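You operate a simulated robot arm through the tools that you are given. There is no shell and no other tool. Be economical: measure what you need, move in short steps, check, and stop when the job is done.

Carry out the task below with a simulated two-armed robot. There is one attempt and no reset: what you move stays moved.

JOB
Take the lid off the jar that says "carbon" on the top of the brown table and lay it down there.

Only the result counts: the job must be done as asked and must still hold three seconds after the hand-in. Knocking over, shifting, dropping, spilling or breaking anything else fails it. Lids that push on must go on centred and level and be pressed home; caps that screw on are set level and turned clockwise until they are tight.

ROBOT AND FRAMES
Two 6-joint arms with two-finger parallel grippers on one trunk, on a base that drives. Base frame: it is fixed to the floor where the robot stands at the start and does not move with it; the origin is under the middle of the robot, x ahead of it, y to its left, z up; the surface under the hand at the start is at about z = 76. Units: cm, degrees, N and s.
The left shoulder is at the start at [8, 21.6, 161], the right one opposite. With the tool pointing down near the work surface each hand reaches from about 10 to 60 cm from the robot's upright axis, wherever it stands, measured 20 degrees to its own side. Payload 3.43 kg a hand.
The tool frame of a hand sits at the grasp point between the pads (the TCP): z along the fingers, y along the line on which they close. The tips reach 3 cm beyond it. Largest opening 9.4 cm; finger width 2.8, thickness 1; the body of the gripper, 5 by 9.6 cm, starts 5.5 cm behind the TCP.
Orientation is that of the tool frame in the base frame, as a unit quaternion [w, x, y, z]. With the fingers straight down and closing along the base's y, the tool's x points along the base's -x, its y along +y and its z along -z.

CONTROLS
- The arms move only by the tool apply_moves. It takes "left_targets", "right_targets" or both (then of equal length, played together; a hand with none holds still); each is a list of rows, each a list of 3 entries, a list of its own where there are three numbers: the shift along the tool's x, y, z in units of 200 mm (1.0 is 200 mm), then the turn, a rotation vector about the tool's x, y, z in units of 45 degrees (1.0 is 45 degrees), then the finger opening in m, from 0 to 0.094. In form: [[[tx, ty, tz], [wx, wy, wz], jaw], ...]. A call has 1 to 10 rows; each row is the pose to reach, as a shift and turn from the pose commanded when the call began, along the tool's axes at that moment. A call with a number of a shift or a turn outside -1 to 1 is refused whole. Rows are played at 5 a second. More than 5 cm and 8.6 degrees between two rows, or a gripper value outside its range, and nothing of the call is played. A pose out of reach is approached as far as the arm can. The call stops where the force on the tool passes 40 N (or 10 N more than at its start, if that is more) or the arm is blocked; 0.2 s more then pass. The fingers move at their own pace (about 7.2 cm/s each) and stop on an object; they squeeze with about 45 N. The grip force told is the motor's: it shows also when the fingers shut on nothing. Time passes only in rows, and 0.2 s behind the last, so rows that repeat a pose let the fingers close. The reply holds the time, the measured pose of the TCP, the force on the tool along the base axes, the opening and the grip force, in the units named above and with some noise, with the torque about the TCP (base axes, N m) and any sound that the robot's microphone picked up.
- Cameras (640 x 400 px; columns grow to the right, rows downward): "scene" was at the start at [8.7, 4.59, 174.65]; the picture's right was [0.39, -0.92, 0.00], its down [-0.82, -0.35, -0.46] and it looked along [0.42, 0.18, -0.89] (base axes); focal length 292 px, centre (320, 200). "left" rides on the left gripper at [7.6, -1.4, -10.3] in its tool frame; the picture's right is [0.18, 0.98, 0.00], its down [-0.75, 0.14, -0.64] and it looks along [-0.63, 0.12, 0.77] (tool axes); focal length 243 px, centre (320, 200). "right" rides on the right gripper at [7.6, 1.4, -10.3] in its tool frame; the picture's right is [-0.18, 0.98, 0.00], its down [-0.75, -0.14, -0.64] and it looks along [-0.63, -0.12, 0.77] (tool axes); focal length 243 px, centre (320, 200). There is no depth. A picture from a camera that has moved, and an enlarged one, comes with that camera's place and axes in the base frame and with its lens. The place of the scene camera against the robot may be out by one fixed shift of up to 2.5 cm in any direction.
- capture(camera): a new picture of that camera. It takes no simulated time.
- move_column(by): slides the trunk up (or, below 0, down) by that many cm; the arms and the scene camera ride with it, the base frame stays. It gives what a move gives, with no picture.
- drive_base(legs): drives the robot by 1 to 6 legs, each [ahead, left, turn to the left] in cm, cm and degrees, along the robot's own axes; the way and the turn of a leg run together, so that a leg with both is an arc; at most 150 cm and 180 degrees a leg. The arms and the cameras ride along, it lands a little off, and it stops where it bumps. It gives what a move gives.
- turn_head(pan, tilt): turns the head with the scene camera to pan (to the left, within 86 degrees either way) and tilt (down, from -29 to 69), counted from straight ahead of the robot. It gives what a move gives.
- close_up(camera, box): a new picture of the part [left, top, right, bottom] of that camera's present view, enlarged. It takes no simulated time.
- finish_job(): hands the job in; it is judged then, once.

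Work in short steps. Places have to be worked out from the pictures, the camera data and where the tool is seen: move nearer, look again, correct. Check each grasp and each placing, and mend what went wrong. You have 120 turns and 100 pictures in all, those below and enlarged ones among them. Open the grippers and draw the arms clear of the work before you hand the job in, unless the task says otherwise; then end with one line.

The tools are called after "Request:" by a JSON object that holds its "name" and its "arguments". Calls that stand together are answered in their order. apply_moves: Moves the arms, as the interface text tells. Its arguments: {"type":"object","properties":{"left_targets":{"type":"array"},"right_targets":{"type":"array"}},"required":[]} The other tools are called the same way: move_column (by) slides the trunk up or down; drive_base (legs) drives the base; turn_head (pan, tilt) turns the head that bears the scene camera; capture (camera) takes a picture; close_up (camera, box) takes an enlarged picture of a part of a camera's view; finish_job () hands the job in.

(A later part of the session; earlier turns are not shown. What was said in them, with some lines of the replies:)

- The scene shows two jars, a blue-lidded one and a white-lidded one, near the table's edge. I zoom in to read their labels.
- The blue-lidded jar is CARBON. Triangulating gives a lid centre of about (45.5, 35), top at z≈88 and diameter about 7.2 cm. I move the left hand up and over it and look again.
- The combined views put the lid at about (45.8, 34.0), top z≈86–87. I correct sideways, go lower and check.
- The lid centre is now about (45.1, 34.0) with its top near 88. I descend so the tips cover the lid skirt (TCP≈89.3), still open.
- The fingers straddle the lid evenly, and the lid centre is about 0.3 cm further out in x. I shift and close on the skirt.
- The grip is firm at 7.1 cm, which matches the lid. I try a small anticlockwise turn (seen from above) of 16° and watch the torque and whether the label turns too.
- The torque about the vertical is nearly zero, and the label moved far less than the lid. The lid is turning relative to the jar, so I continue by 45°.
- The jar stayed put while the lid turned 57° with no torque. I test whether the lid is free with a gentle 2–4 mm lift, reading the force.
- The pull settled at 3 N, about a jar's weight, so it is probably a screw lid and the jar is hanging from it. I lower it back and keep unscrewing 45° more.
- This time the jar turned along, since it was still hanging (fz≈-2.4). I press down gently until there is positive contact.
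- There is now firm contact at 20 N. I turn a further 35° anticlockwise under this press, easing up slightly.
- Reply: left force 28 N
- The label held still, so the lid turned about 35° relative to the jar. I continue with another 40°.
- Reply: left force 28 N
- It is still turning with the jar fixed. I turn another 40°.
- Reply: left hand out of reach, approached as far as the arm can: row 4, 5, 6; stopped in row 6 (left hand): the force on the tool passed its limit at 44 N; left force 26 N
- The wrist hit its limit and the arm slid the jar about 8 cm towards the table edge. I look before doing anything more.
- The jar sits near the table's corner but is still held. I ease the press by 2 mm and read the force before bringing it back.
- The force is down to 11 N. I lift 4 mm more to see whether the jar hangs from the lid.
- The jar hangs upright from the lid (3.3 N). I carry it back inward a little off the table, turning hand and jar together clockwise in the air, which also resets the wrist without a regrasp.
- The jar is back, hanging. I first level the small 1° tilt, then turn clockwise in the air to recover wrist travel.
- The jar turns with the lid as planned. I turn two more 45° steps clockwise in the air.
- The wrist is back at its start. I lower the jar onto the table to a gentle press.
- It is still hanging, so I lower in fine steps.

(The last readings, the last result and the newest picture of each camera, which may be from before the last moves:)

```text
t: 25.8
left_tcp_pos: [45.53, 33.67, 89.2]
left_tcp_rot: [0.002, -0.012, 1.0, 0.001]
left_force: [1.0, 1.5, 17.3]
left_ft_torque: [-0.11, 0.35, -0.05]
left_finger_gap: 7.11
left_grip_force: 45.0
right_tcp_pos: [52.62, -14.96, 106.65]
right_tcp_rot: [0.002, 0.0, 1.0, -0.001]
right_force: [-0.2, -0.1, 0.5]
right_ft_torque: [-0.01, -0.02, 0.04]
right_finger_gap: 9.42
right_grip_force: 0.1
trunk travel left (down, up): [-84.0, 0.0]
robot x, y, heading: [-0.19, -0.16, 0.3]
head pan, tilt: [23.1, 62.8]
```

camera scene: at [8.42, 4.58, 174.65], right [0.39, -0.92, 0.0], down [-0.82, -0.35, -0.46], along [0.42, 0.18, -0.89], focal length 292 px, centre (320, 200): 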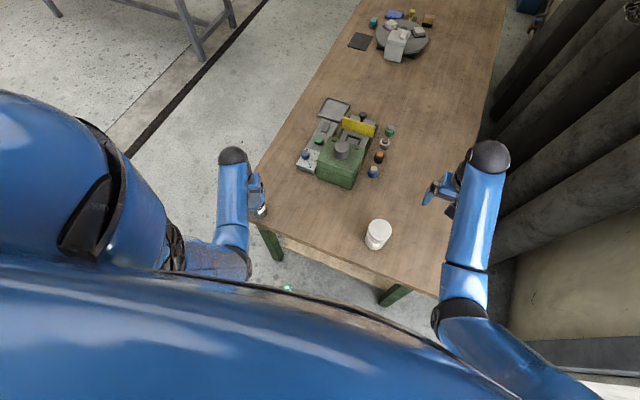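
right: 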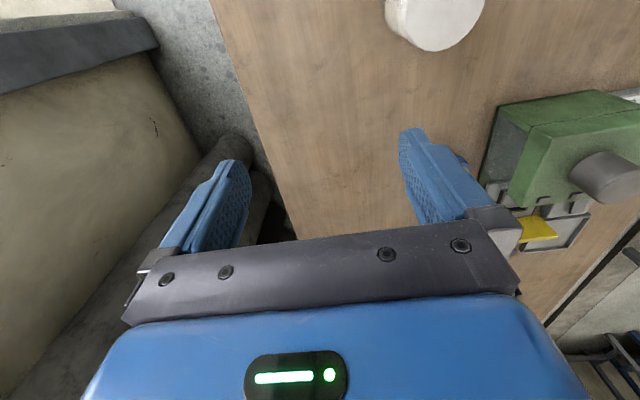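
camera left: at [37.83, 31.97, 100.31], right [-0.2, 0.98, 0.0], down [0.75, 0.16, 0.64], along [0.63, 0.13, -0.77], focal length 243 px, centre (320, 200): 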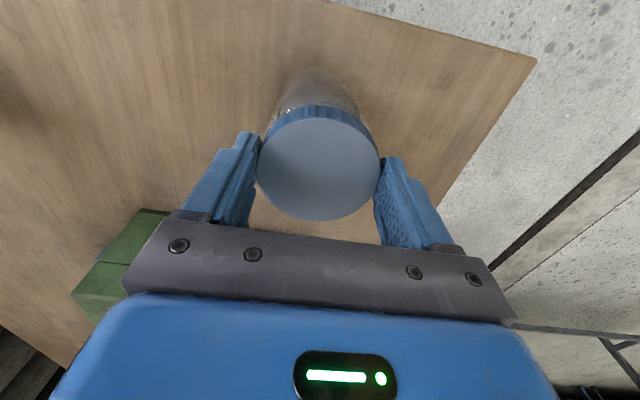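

Contact at 17 N. I unscrew 45° more under this press, easing up slightly as before.

Request:
{"name": "apply_moves", "arguments": {"left_targets": [[[0, 0, 0], [0, 0, -0.16], 0.06], [[0, 0, -0.001], [0, 0, -0.33], 0.06], [[0, 0, -0.001], [0, 0, -0.5], 0.06], [[0, 0, -0.002], [0, 0, -0.67], 0.06], [[0, 0, -0.003], [0, 0, -0.84], 0.06], [[0, 0, -0.003], [0, 0, -1.0], 0.06]]}}

Request:
{"name": "close_up", "arguments": {"camera": "scene", "box": [230, 160, 330, 235]}}

Request:
{"name": "capture", "arguments": {"camera": "left"}}

```text
t: 27.1
left_tcp_pos: [45.58, 33.56, 89.18]
left_tcp_rot: [0.002, -0.394, 0.919, 0.001]
left_force: [6.2, -3.3, 17.5]
left_ft_torque: [-0.12, -0.26, -0.05]
left_finger_gap: 7.11
left_grip_force: 44.7
right_tcp_pos: [52.59, -14.89, 106.65]
right_tcp_rot: [0.0, 0.001, 1.0, 0.001]
right_force: [-1.2, -0.1, -0.9]
right_ft_torque: [-0.01, -0.02, -0.01]
right_finger_gap: 9.41
right_grip_force: 0.0
trunk travel left (down, up): [-84.0, 0.0]
robot x, y, heading: [0.0, 0.09, -0.0]
head pan, tilt: [23.1, 62.8]
```

```text
5.33 times, centred on (280, 198) of scene
camera zoom: at [8.63, 4.28, 174.66], right [0.39, -0.92, 0.0], down [-0.82, -0.35, -0.46], along [0.42, 0.18, -0.89], focal length 1560 px, centre (533, 213)
```

zoom: 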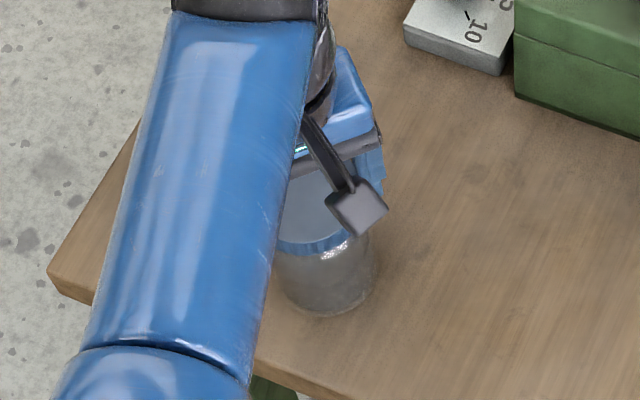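

```text
65 pictures are left
camera left: at [41.23, 26.9, 99.39], right [-0.84, 0.54, 0.0], down [0.42, 0.64, 0.65], along [0.35, 0.54, -0.76], focal length 243 px, centre (320, 200)
```

left: 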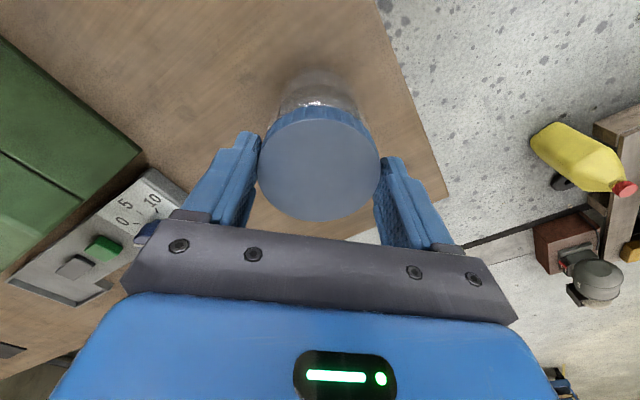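

Forces are as in the earlier successful turns, though the label is hidden. I continue another 45°, twice.

Request:
{"name": "apply_moves", "arguments": {"left_targets": [[[0, 0, 0], [0, 0, -0.16], 0.06], [[0, 0, -0.001], [0, 0, -0.33], 0.06], [[0, 0, -0.001], [0, 0, -0.5], 0.06], [[0, 0, -0.002], [0, 0, -0.67], 0.06], [[0, 0, -0.002], [0, 0, -0.84], 0.06], [[0, 0, -0.003], [0, 0, -1.0], 0.06]]}}

Request:
{"name": "apply_moves", "arguments": {"left_targets": [[[0, 0, 0], [0, 0, -0.16], 0.06], [[0, 0, -0.001], [0, 0, -0.33], 0.06], [[0, 0, -0.001], [0, 0, -0.5], 0.06], [[0, 0, -0.002], [0, 0, -0.67], 0.06], [[0, 0, -0.002], [0, 0, -0.84], 0.06], [[0, 0, -0.003], [0, 0, -1.0], 0.06]]}}

Request:
{"name": "close_up", "arguments": {"camera": "scene", "box": [230, 160, 330, 235]}}

Request:
{"name": "capture", "arguments": {"camera": "left"}}

```text
t: 28.6
left_tcp_pos: [45.54, 33.66, 89.1]
left_tcp_rot: [-0.001, 0.716, -0.698, -0.001]
left_force: [0.3, 0.6, -0.9]
left_ft_torque: [-0.01, -0.02, -0.02]
left_finger_gap: 7.1
left_grip_force: 45.3
right_tcp_pos: [52.78, -14.85, 106.8]
right_tcp_rot: [-0.001, 0.0, 1.0, 0.0]
right_force: [0.6, -0.3, -1.0]
right_ft_torque: [0.01, 0.02, -0.03]
right_finger_gap: 9.4
right_grip_force: 0.0
trunk travel left (down, up): [-84.0, 0.0]
robot x, y, heading: [-0.1, -0.3, 0.1]
head pan, tilt: [23.1, 62.8]
```

```text
t: 29.9
left_tcp_pos: [45.47, 33.75, 89.1]
left_tcp_rot: [-0.001, 0.928, -0.372, 0.0]
left_force: [-1.5, 0.6, -0.3]
left_ft_torque: [0.01, 0.0, 0.01]
left_finger_gap: 7.1
left_grip_force: 44.8
right_tcp_pos: [52.64, -14.86, 106.66]
right_tcp_rot: [0.0, 0.0, 1.0, 0.001]
right_force: [-0.7, 0.5, -0.4]
right_ft_torque: [0.0, 0.04, 0.02]
right_finger_gap: 9.42
right_grip_force: 0.1
trunk travel left (down, up): [-84.0, 0.0]
robot x, y, heading: [0.11, -0.07, -0.2]
head pan, tilt: [23.1, 62.8]
```

```text
5.33 times, centred on (280, 198) of scene
camera zoom: at [8.7, 4.56, 174.65], right [0.39, -0.92, 0.0], down [-0.82, -0.35, -0.46], along [0.42, 0.18, -0.89], focal length 1560 px, centre (533, 213)
```

zoom: 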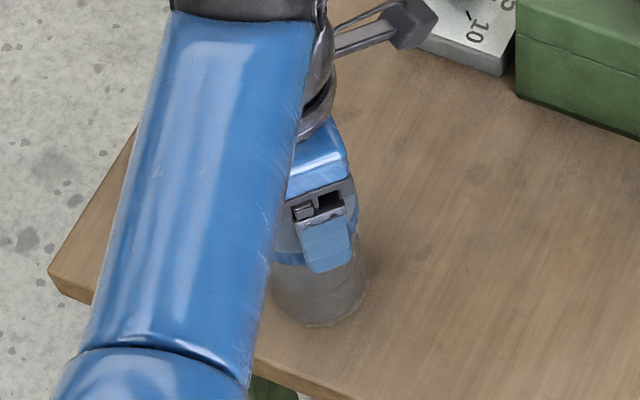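

```text
63 pictures are left
camera left: at [51.9, 29.36, 99.43], right [-0.54, -0.84, 0.0], down [-0.64, 0.42, 0.64], along [-0.54, 0.35, -0.77], focal length 243 px, centre (320, 200)
```

left: 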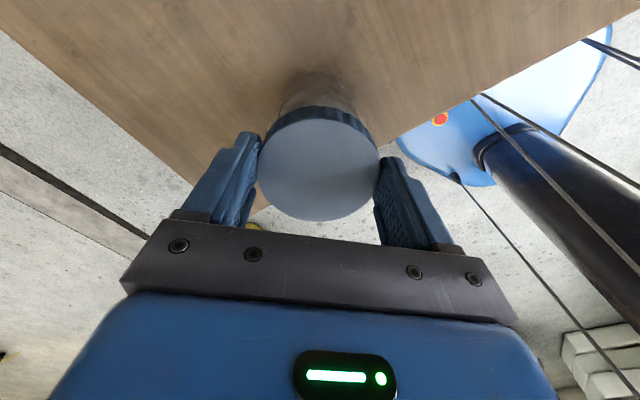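

The downward force dropped to about zero and the hand bears only about 0.5 N, so the lid seems to have left its thread. I lift gently and check.

Request:
{"name": "apply_moves", "arguments": {"left_targets": [[[0, 0, -0.02], [0, 0, 0], 0.06], [[0, 0, -0.05], [0, 0, 0], 0.06], [[0, 0, -0.08], [0, 0, 0], 0.06], [[0, 0, -0.08], [0, 0, 0], 0.06]]}}

Request:
{"name": "close_up", "arguments": {"camera": "scene", "box": [230, 160, 330, 235]}}

Request:
{"name": "capture", "arguments": {"camera": "left"}}

```text
t: 30.9
left_tcp_pos: [45.53, 33.62, 90.88]
left_tcp_rot: [-0.001, 0.928, -0.372, 0.0]
left_force: [0.3, -0.2, 0.7]
left_ft_torque: [-0.02, -0.03, -0.01]
left_finger_gap: 7.14
left_grip_force: 45.2
right_tcp_pos: [52.73, -14.92, 106.73]
right_tcp_rot: [0.0, 0.001, 1.0, 0.0]
right_force: [1.0, -0.5, 0.1]
right_ft_torque: [-0.01, -0.05, 0.02]
right_finger_gap: 9.42
right_grip_force: 0.1
trunk travel left (down, up): [-84.0, 0.0]
robot x, y, heading: [-0.22, -0.2, -0.2]
head pan, tilt: [23.1, 62.8]
```

```text
5.33 times, centred on (280, 198) of scene
camera zoom: at [8.74, 4.53, 174.65], right [0.39, -0.92, 0.0], down [-0.82, -0.35, -0.46], along [0.42, 0.18, -0.89], focal length 1560 px, centre (533, 213)
```

zoom: 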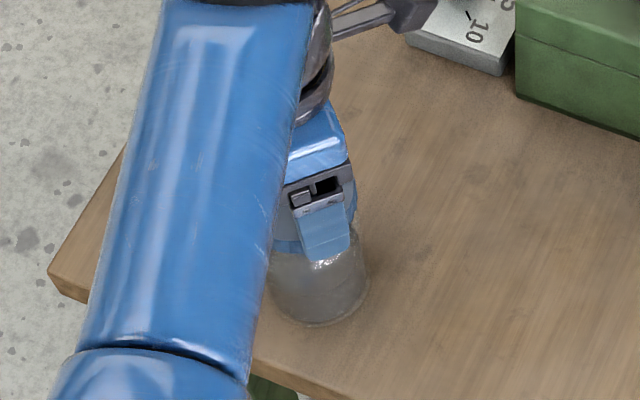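

```text
61 pictures are left
camera left: at [51.99, 29.28, 101.06], right [-0.55, -0.84, 0.0], down [-0.64, 0.42, 0.64], along [-0.54, 0.35, -0.77], focal length 243 px, centre (320, 200)
```

left: 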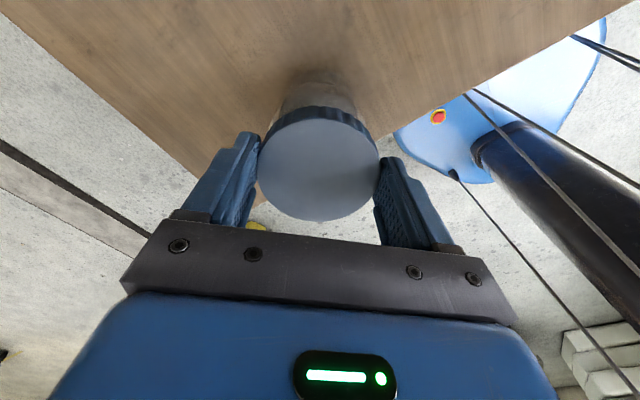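

The lid is free in the hand and the jar stayed. I raise it well clear.

Request:
{"name": "apply_moves", "arguments": {"left_targets": [[[0, 0, -0.1], [0, 0, 0], 0.06], [[0, 0, -0.25], [0, 0, 0], 0.06], [[0, 0, -0.4], [0, 0, 0], 0.06], [[0, 0, -0.5], [0, 0, 0], 0.06], [[0, 0, -0.5], [0, 0, 0], 0.06]]}}

Request:
{"name": "capture", "arguments": {"camera": "left"}}

Request:
{"name": "close_up", "arguments": {"camera": "scene", "box": [230, 140, 390, 260]}}

```text
t: 32.1
left_tcp_pos: [45.43, 33.77, 100.73]
left_tcp_rot: [-0.001, 0.928, -0.372, 0.0]
left_force: [-0.1, 0.5, 0.2]
left_ft_torque: [0.03, -0.05, 0.02]
left_finger_gap: 7.1
left_grip_force: 45.1
right_tcp_pos: [52.75, -14.86, 106.77]
right_tcp_rot: [0.0, 0.0, 1.0, 0.0]
right_force: [0.3, 0.5, -0.3]
right_ft_torque: [0.03, 0.03, 0.02]
right_finger_gap: 9.4
right_grip_force: 0.0
trunk travel left (down, up): [-84.0, 0.0]
robot x, y, heading: [-0.17, 0.34, 0.3]
head pan, tilt: [23.1, 62.8]
```

```text
60 pictures are left
camera left: at [51.82, 29.49, 110.99], right [-0.55, -0.84, 0.0], down [-0.64, 0.42, 0.64], along [-0.54, 0.35, -0.77], focal length 243 px, centre (320, 200)
```

left: 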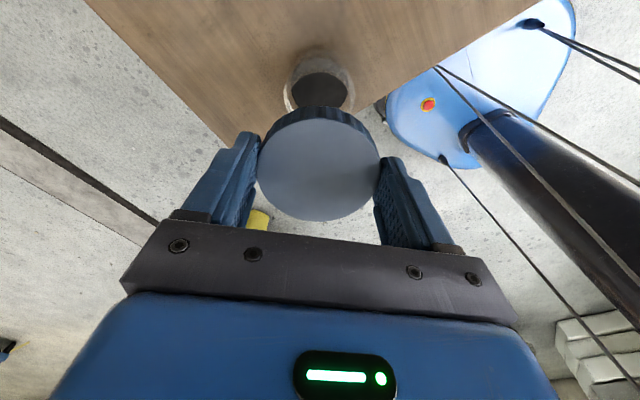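

```text
3.33 times, centred on (310, 200) of scene
camera zoom: at [8.73, 4.53, 174.65], right [0.39, -0.92, 0.0], down [-0.82, -0.35, -0.46], along [0.42, 0.18, -0.89], focal length 975 px, centre (353, 200)
```

zoom: 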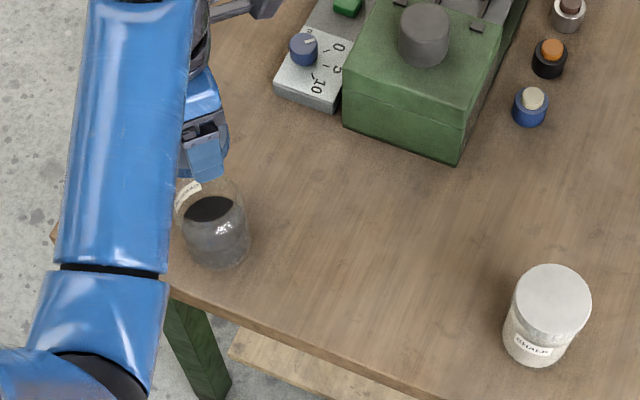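

The lid is off and the jar stands open. I carry the lid at height to a clear spot between the jars, about (49, 17).

Request:
{"name": "apply_moves", "arguments": {"left_targets": [[[0.12, 0.08, 0], [0, 0, 0], 0.06], [[0.26, 0.18, 0], [0, 0, 0], 0.06], [[0.42, 0.29, 0], [0, 0, 0], 0.06], [[0.58, 0.4, 0], [0, 0, 0], 0.06], [[0.706, 0.487, 0], [0, 0, 0], 0.06], [[0.706, 0.487, 0], [0, 0, 0], 0.06]]}}

Request:
{"name": "capture", "arguments": {"camera": "left"}}

Request:
{"name": "capture", "arguments": {"camera": "scene"}}

```text
t: 33.5
left_tcp_pos: [48.97, 16.86, 101.16]
left_tcp_rot: [-0.002, 0.928, -0.372, -0.001]
left_force: [0.5, -0.2, -0.6]
left_ft_torque: [-0.02, -0.02, -0.01]
left_finger_gap: 7.13
left_grip_force: 45.1
right_tcp_pos: [52.73, -15.01, 106.74]
right_tcp_rot: [0.0, 0.0, 1.0, 0.0]
right_force: [-0.4, -0.7, -0.3]
right_ft_torque: [-0.01, -0.02, -0.03]
right_finger_gap: 9.42
right_grip_force: 0.0
trunk travel left (down, up): [-84.0, 0.0]
robot x, y, heading: [0.02, -0.14, 0.2]
head pan, tilt: [23.1, 62.8]
```

```text
58 pictures are left
camera left: at [55.39, 12.51, 111.21], right [-0.55, -0.84, 0.0], down [-0.64, 0.42, 0.64], along [-0.54, 0.35, -0.77], focal length 243 px, centre (320, 200)
```

left: 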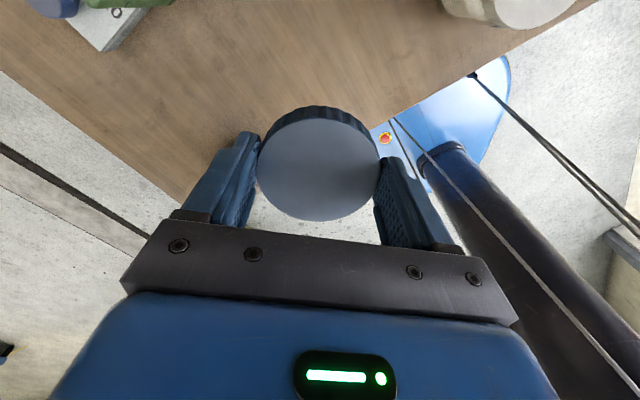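

```text
57 pictures are left
camera scene: at [8.73, 4.56, 174.65], right [0.39, -0.92, 0.0], down [-0.82, -0.35, -0.46], along [0.42, 0.18, -0.89], focal length 292 px, centre (320, 200)
```

scene: 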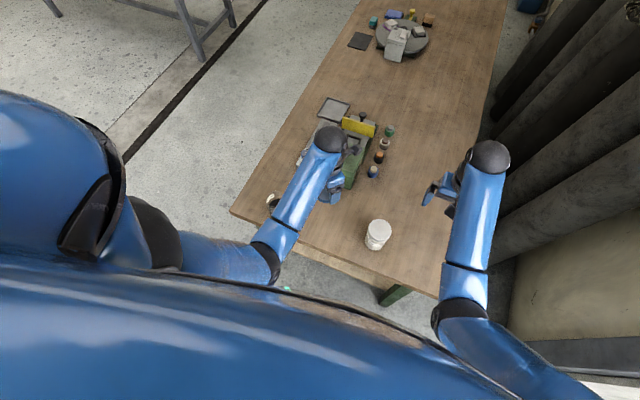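

The path below is clear: the forearm passes well away from the jar and the green box. I lower to TCP z≈82.

Request:
{"name": "apply_moves", "arguments": {"left_targets": [[[0, 0, 0.12], [0, 0, 0], 0.06], [[0, 0, 0.3], [0, 0, 0], 0.06], [[0, 0, 0.48], [0, 0, 0], 0.06], [[0, 0, 0.66], [0, 0, 0], 0.06], [[0, 0, 0.82], [0, 0, 0], 0.06], [[0, 0, 0.95], [0, 0, 0], 0.06], [[0, 0, 0.95], [0, 0, 0], 0.06]]}}

Request:
{"name": "capture", "arguments": {"camera": "scene"}}

Request:
{"name": "capture", "arguments": {"camera": "left"}}

```text
t: 35.1
left_tcp_pos: [48.89, 17.01, 81.8]
left_tcp_rot: [-0.001, 0.928, -0.372, 0.0]
left_force: [0.2, -0.8, 0.5]
left_ft_torque: [0.0, 0.0, 0.02]
left_finger_gap: 7.15
left_grip_force: 44.9
right_tcp_pos: [52.79, -14.91, 106.8]
right_tcp_rot: [0.0, 0.0, 1.0, 0.001]
right_force: [-0.2, 0.5, -0.3]
right_ft_torque: [0.04, -0.02, 0.02]
right_finger_gap: 9.42
right_grip_force: 0.0
trunk travel left (down, up): [-84.0, 0.0]
robot x, y, heading: [0.15, -0.07, 0.0]
head pan, tilt: [23.1, 62.8]
```

```text
56 pictures are left
camera scene: at [8.71, 4.54, 174.65], right [0.39, -0.92, 0.0], down [-0.82, -0.35, -0.46], along [0.42, 0.18, -0.89], focal length 292 px, centre (320, 200)
```

scene: 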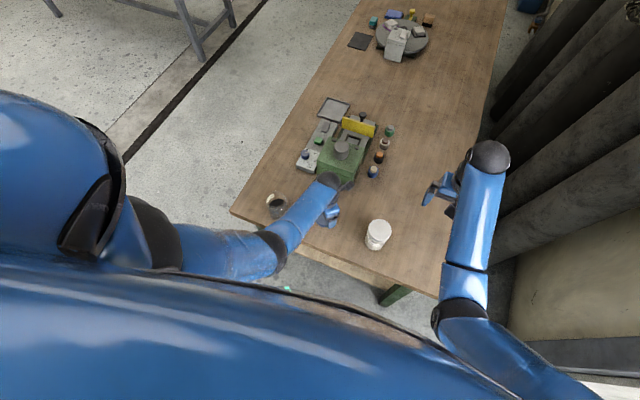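

```text
55 pictures are left
camera left: at [55.34, 12.64, 92.03], right [-0.55, -0.84, 0.0], down [-0.64, 0.42, 0.64], along [-0.54, 0.35, -0.77], focal length 243 px, centre (320, 200)
```

left: 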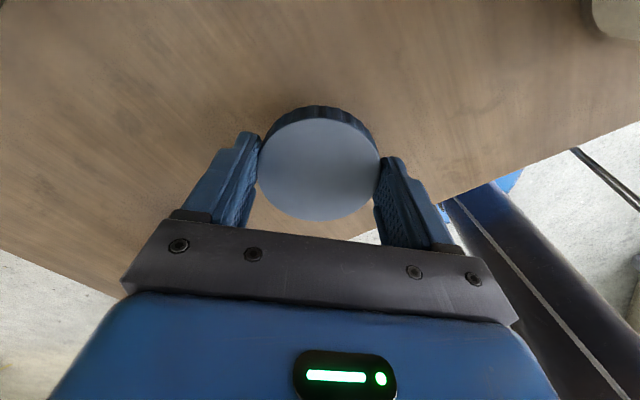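

Nothing has been touched. I lower in fine steps, watching for contact.

Request:
{"name": "apply_moves", "arguments": {"left_targets": [[[0, 0, 0.02], [0, 0, 0], 0.06], [[0, 0, 0.04], [0, 0, 0], 0.06], [[0, 0, 0.06], [0, 0, 0], 0.06], [[0, 0, 0.07], [0, 0, 0], 0.06], [[0, 0, 0.07], [0, 0, 0], 0.06]]}}

```text
t: 36.4
left_tcp_pos: [48.9, 16.99, 80.45]
left_tcp_rot: [-0.001, 0.928, -0.372, -0.001]
left_force: [0.0, 0.1, -0.1]
left_ft_torque: [0.03, 0.0, 0.0]
left_finger_gap: 7.11
left_grip_force: 44.8
right_tcp_pos: [52.75, -14.87, 106.72]
right_tcp_rot: [0.0, 0.0, 1.0, 0.0]
right_force: [-1.0, 0.5, -0.4]
right_ft_torque: [0.02, 0.0, 0.06]
right_finger_gap: 9.4
right_grip_force: 0.1
trunk travel left (down, up): [-84.0, 0.0]
robot x, y, heading: [-0.25, 0.19, 0.3]
head pan, tilt: [23.1, 62.8]
```

No contact yet, so I go down in 1–1.5 mm steps.

Request:
{"name": "apply_moves", "arguments": {"left_targets": [[[0, 0, 0.008], [0, 0, 0], 0.06], [[0, 0, 0.016], [0, 0, 0], 0.06], [[0, 0, 0.024], [0, 0, 0], 0.06], [[0, 0, 0.03], [0, 0, 0], 0.06], [[0, 0, 0.03], [0, 0, 0], 0.06]]}}

```text
t: 37.5
left_tcp_pos: [48.92, 16.89, 79.87]
left_tcp_rot: [-0.001, 0.928, -0.372, 0.0]
left_force: [0.5, 0.5, 0.1]
left_ft_torque: [0.01, 0.02, 0.0]
left_finger_gap: 7.08
left_grip_force: 44.6
right_tcp_pos: [52.79, -14.93, 106.76]
right_tcp_rot: [0.0, 0.0, 1.0, 0.0]
right_force: [0.1, -0.1, 0.0]
right_ft_torque: [-0.01, 0.0, -0.02]
right_finger_gap: 9.39
right_grip_force: 0.3
trunk travel left (down, up): [-84.0, 0.0]
robot x, y, heading: [-0.35, 0.29, -0.1]
head pan, tilt: [23.1, 62.8]
```

Request:
{"name": "apply_moves", "arguments": {"left_targets": [[[0, 0, 0.006], [0, 0, 0], 0.06], [[0, 0, 0.012], [0, 0, 0], 0.06], [[0, 0, 0.018], [0, 0, 0], 0.06], [[0, 0, 0.018], [0, 0, 0], 0.06]]}}

Request:
{"name": "close_up", "arguments": {"camera": "scene", "box": [300, 170, 360, 230]}}

```text
t: 38.5
left_tcp_pos: [48.97, 16.89, 79.42]
left_tcp_rot: [-0.001, 0.928, -0.372, -0.001]
left_force: [0.3, 0.1, 0.1]
left_ft_torque: [0.04, 0.01, 0.0]
left_finger_gap: 7.11
left_grip_force: 44.8
right_tcp_pos: [52.82, -14.95, 106.64]
right_tcp_rot: [0.0, 0.0, 1.0, 0.0]
right_force: [-0.7, -0.3, -0.4]
right_ft_torque: [0.0, 0.0, -0.02]
right_finger_gap: 9.43
right_grip_force: 0.0
trunk travel left (down, up): [-84.0, 0.0]
robot x, y, heading: [0.21, 0.11, 0.1]
head pan, tilt: [23.1, 62.8]
```

```text
6.67 times, centred on (330, 200) of scene
camera zoom: at [8.73, 4.53, 174.65], right [0.39, -0.92, 0.0], down [-0.82, -0.35, -0.46], along [0.42, 0.18, -0.89], focal length 1950 px, centre (253, 200)
```

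zoom: 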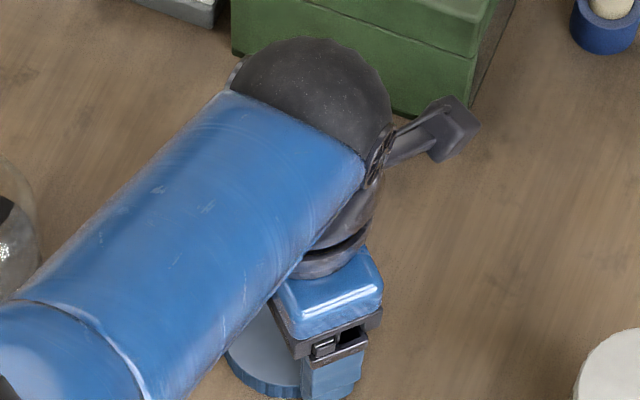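

Still free. The tips bottom out at about z 79, so contact must be close; I continue with small steps.

Request:
{"name": "apply_moves", "arguments": {"left_targets": [[[0, 0, 0.005], [0, 0, 0], 0.06], [[0, 0, 0.01], [0, 0, 0], 0.06], [[0, 0, 0.015], [0, 0, 0], 0.06], [[0, 0, 0.015], [0, 0, 0], 0.06]]}}

```text
t: 39.5
left_tcp_pos: [48.92, 16.97, 79.23]
left_tcp_rot: [-0.002, 0.928, -0.372, 0.002]
left_force: [-1.7, 3.7, 22.2]
left_ft_torque: [0.03, 0.69, -0.09]
left_finger_gap: 7.13
left_grip_force: 44.9
right_tcp_pos: [52.52, -15.01, 106.83]
right_tcp_rot: [0.0, 0.0, 1.0, 0.0]
right_force: [0.0, -0.8, -0.4]
right_ft_torque: [0.02, 0.0, 0.0]
right_finger_gap: 9.4
right_grip_force: 0.0
trunk travel left (down, up): [-84.0, 0.0]
robot x, y, heading: [0.35, -0.5, 0.2]
head pan, tilt: [23.1, 62.8]
```

Contact. I ease up about 1.2 mm and open slowly.

Request:
{"name": "apply_moves", "arguments": {"left_targets": [[[0, 0, -0.006], [0, 0, 0], 0.06], [[0, 0, -0.006], [0, 0, 0], 0.06], [[0, 0, -0.006], [0, 0, 0], 0.074], [[0, 0, -0.006], [0, 0, 0], 0.082], [[0, 0, -0.006], [0, 0, 0], 0.094], [[0, 0, -0.006], [0, 0, 0], 0.094]]}}

Request:
{"name": "capture", "arguments": {"camera": "left"}}

```text
t: 41.0
left_tcp_pos: [48.72, 16.96, 79.18]
left_tcp_rot: [-0.001, 0.928, -0.372, -0.001]
left_force: [-0.5, -0.9, 0.2]
left_ft_torque: [-0.01, 0.04, -0.01]
left_finger_gap: 9.39
left_grip_force: 0.0
right_tcp_pos: [52.78, -14.95, 106.87]
right_tcp_rot: [-0.001, 0.0, 1.0, 0.0]
right_force: [0.5, -0.4, -0.4]
right_ft_torque: [0.0, 0.05, -0.01]
right_finger_gap: 9.38
right_grip_force: 0.1
trunk travel left (down, up): [-84.0, 0.0]
robot x, y, heading: [-0.2, 0.0, 0.3]
head pan, tilt: [23.1, 62.8]
```

```text
53 pictures are left
camera left: at [55.3, 12.61, 89.42], right [-0.55, -0.84, 0.0], down [-0.64, 0.42, 0.64], along [-0.54, 0.35, -0.77], focal length 243 px, centre (320, 200)
```

left: 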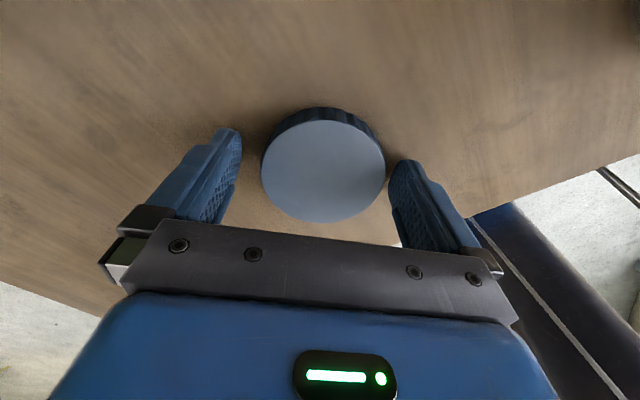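

The lid lies flat and released. I centre slightly and raise straight up.

Request:
{"name": "apply_moves", "arguments": {"left_targets": [[[0, 0.012, -0.003], [0, 0, 0], 0.094], [[0, 0.012, -0.08], [0, 0, 0], 0.094], [[0, 0.012, -0.25], [0, 0, 0], 0.094], [[0, 0.012, -0.45], [0, 0, 0], 0.094], [[0, 0.012, -0.65], [0, 0, 0], 0.094], [[0, 0.012, -0.85], [0, 0, 0], 0.094], [[0, 0.012, -1.0], [0, 0, 0], 0.094]]}}

Request:
{"name": "capture", "arguments": {"camera": "left"}}

Request:
{"name": "capture", "arguments": {"camera": "scene"}}

```text
t: 42.5
left_tcp_pos: [48.75, 16.66, 99.36]
left_tcp_rot: [-0.001, 0.928, -0.372, -0.001]
left_force: [0.6, 0.3, -0.1]
left_ft_torque: [0.01, -0.04, 0.0]
left_finger_gap: 9.4
left_grip_force: 0.0
right_tcp_pos: [52.76, -14.88, 106.76]
right_tcp_rot: [0.0, 0.001, 1.0, 0.0]
right_force: [0.2, -0.3, -0.2]
right_ft_torque: [-0.02, 0.04, 0.02]
right_finger_gap: 9.4
right_grip_force: 0.0
trunk travel left (down, up): [-84.0, 0.0]
robot x, y, heading: [0.21, -0.3, 0.3]
head pan, tilt: [23.1, 62.8]
```

```text
52 pictures are left
camera left: at [55.18, 12.28, 109.51], right [-0.55, -0.84, 0.0], down [-0.64, 0.42, 0.64], along [-0.54, 0.35, -0.77], focal length 243 px, centre (320, 200)
```

left: 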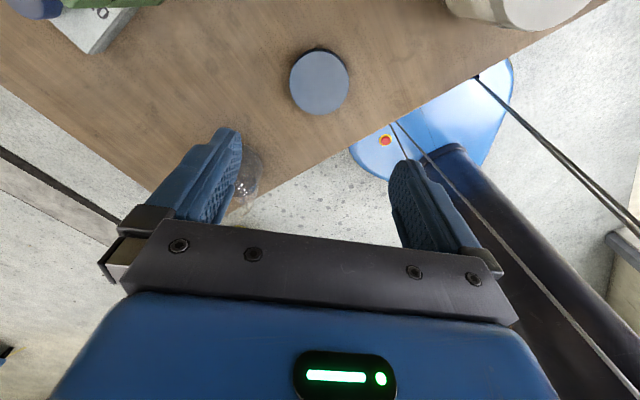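

```text
51 pictures are left
camera scene: at [8.7, 4.52, 174.65], right [0.39, -0.92, 0.0], down [-0.82, -0.35, -0.46], along [0.42, 0.18, -0.89], focal length 292 px, centre (320, 200)
```

scene: 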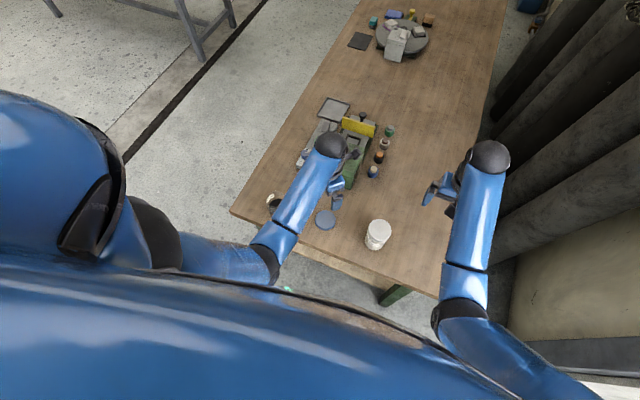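

The lid rests on the table. I raise the hand a little more and check the jar and lid in close-up.

Request:
{"name": "apply_moves", "arguments": {"left_targets": [[[0, 0, -0.2], [0, 0, 0], 0.094], [[0, 0, -0.4], [0, 0, 0], 0.094], [[0, 0, -0.4], [0, 0, 0], 0.094]]}}

Request:
{"name": "close_up", "arguments": {"camera": "scene", "box": [240, 170, 400, 270]}}

Request:
{"name": "capture", "arguments": {"camera": "left"}}

```text
t: 43.4
left_tcp_pos: [49.26, 16.49, 105.85]
left_tcp_rot: [-0.001, 0.928, -0.372, 0.001]
left_force: [0.3, -0.7, -0.1]
left_ft_torque: [-0.01, -0.01, 0.0]
left_finger_gap: 9.42
left_grip_force: 0.0
left hand out of reach, approached as far as the arm can: row 2, 3
right_tcp_pos: [52.72, -14.9, 106.68]
right_tcp_rot: [0.0, 0.001, 1.0, 0.0]
right_force: [-0.7, 0.4, 0.1]
right_ft_torque: [0.0, 0.01, 0.03]
right_finger_gap: 9.43
right_grip_force: 0.0
trunk travel left (down, up): [-84.0, 0.0]
robot x, y, heading: [0.02, -0.09, 0.2]
head pan, tilt: [23.1, 62.8]
```

```text
4.00 times, centred on (320, 220) of scene
camera zoom: at [8.77, 4.54, 174.64], right [0.39, -0.92, 0.0], down [-0.82, -0.35, -0.46], along [0.42, 0.18, -0.89], focal length 1170 px, centre (320, 120)
```

zoom: 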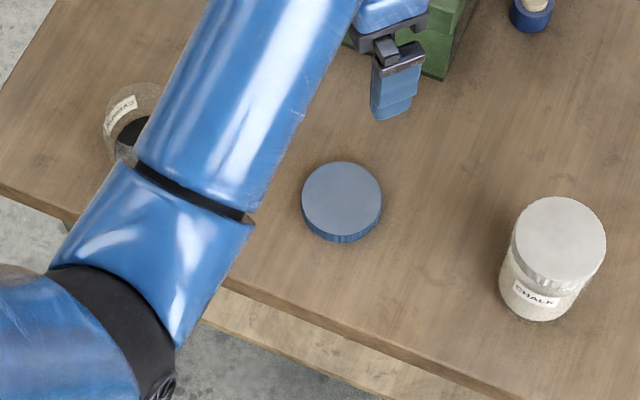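

```text
49 pictures are left
camera left: at [55.59, 12.22, 116.08], right [-0.55, -0.84, 0.0], down [-0.64, 0.42, 0.64], along [-0.54, 0.35, -0.77], focal length 243 px, centre (320, 200)
```

left: 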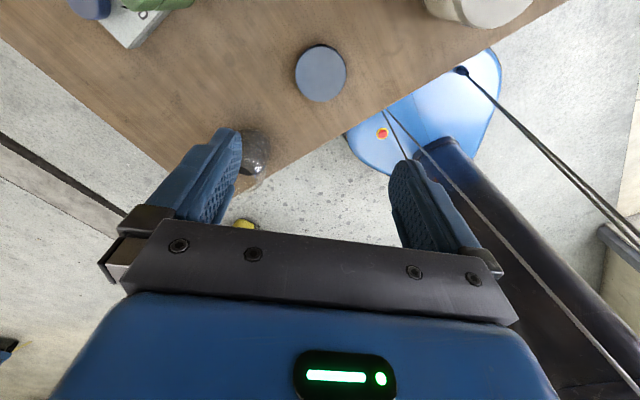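

The lid lies flat on the table, the carbon jar stands open and upright, and the hand is clear. I hand in.

Request:
{"name": "finish_job", "arguments": {}}

```text
The job is handed in.
```

The "carbon" jar's lid is unscrewed and lying flat on the brown table; the jar stands open about where it started, after the arm slid it some 9 cm while unscrewing and I carried it back.
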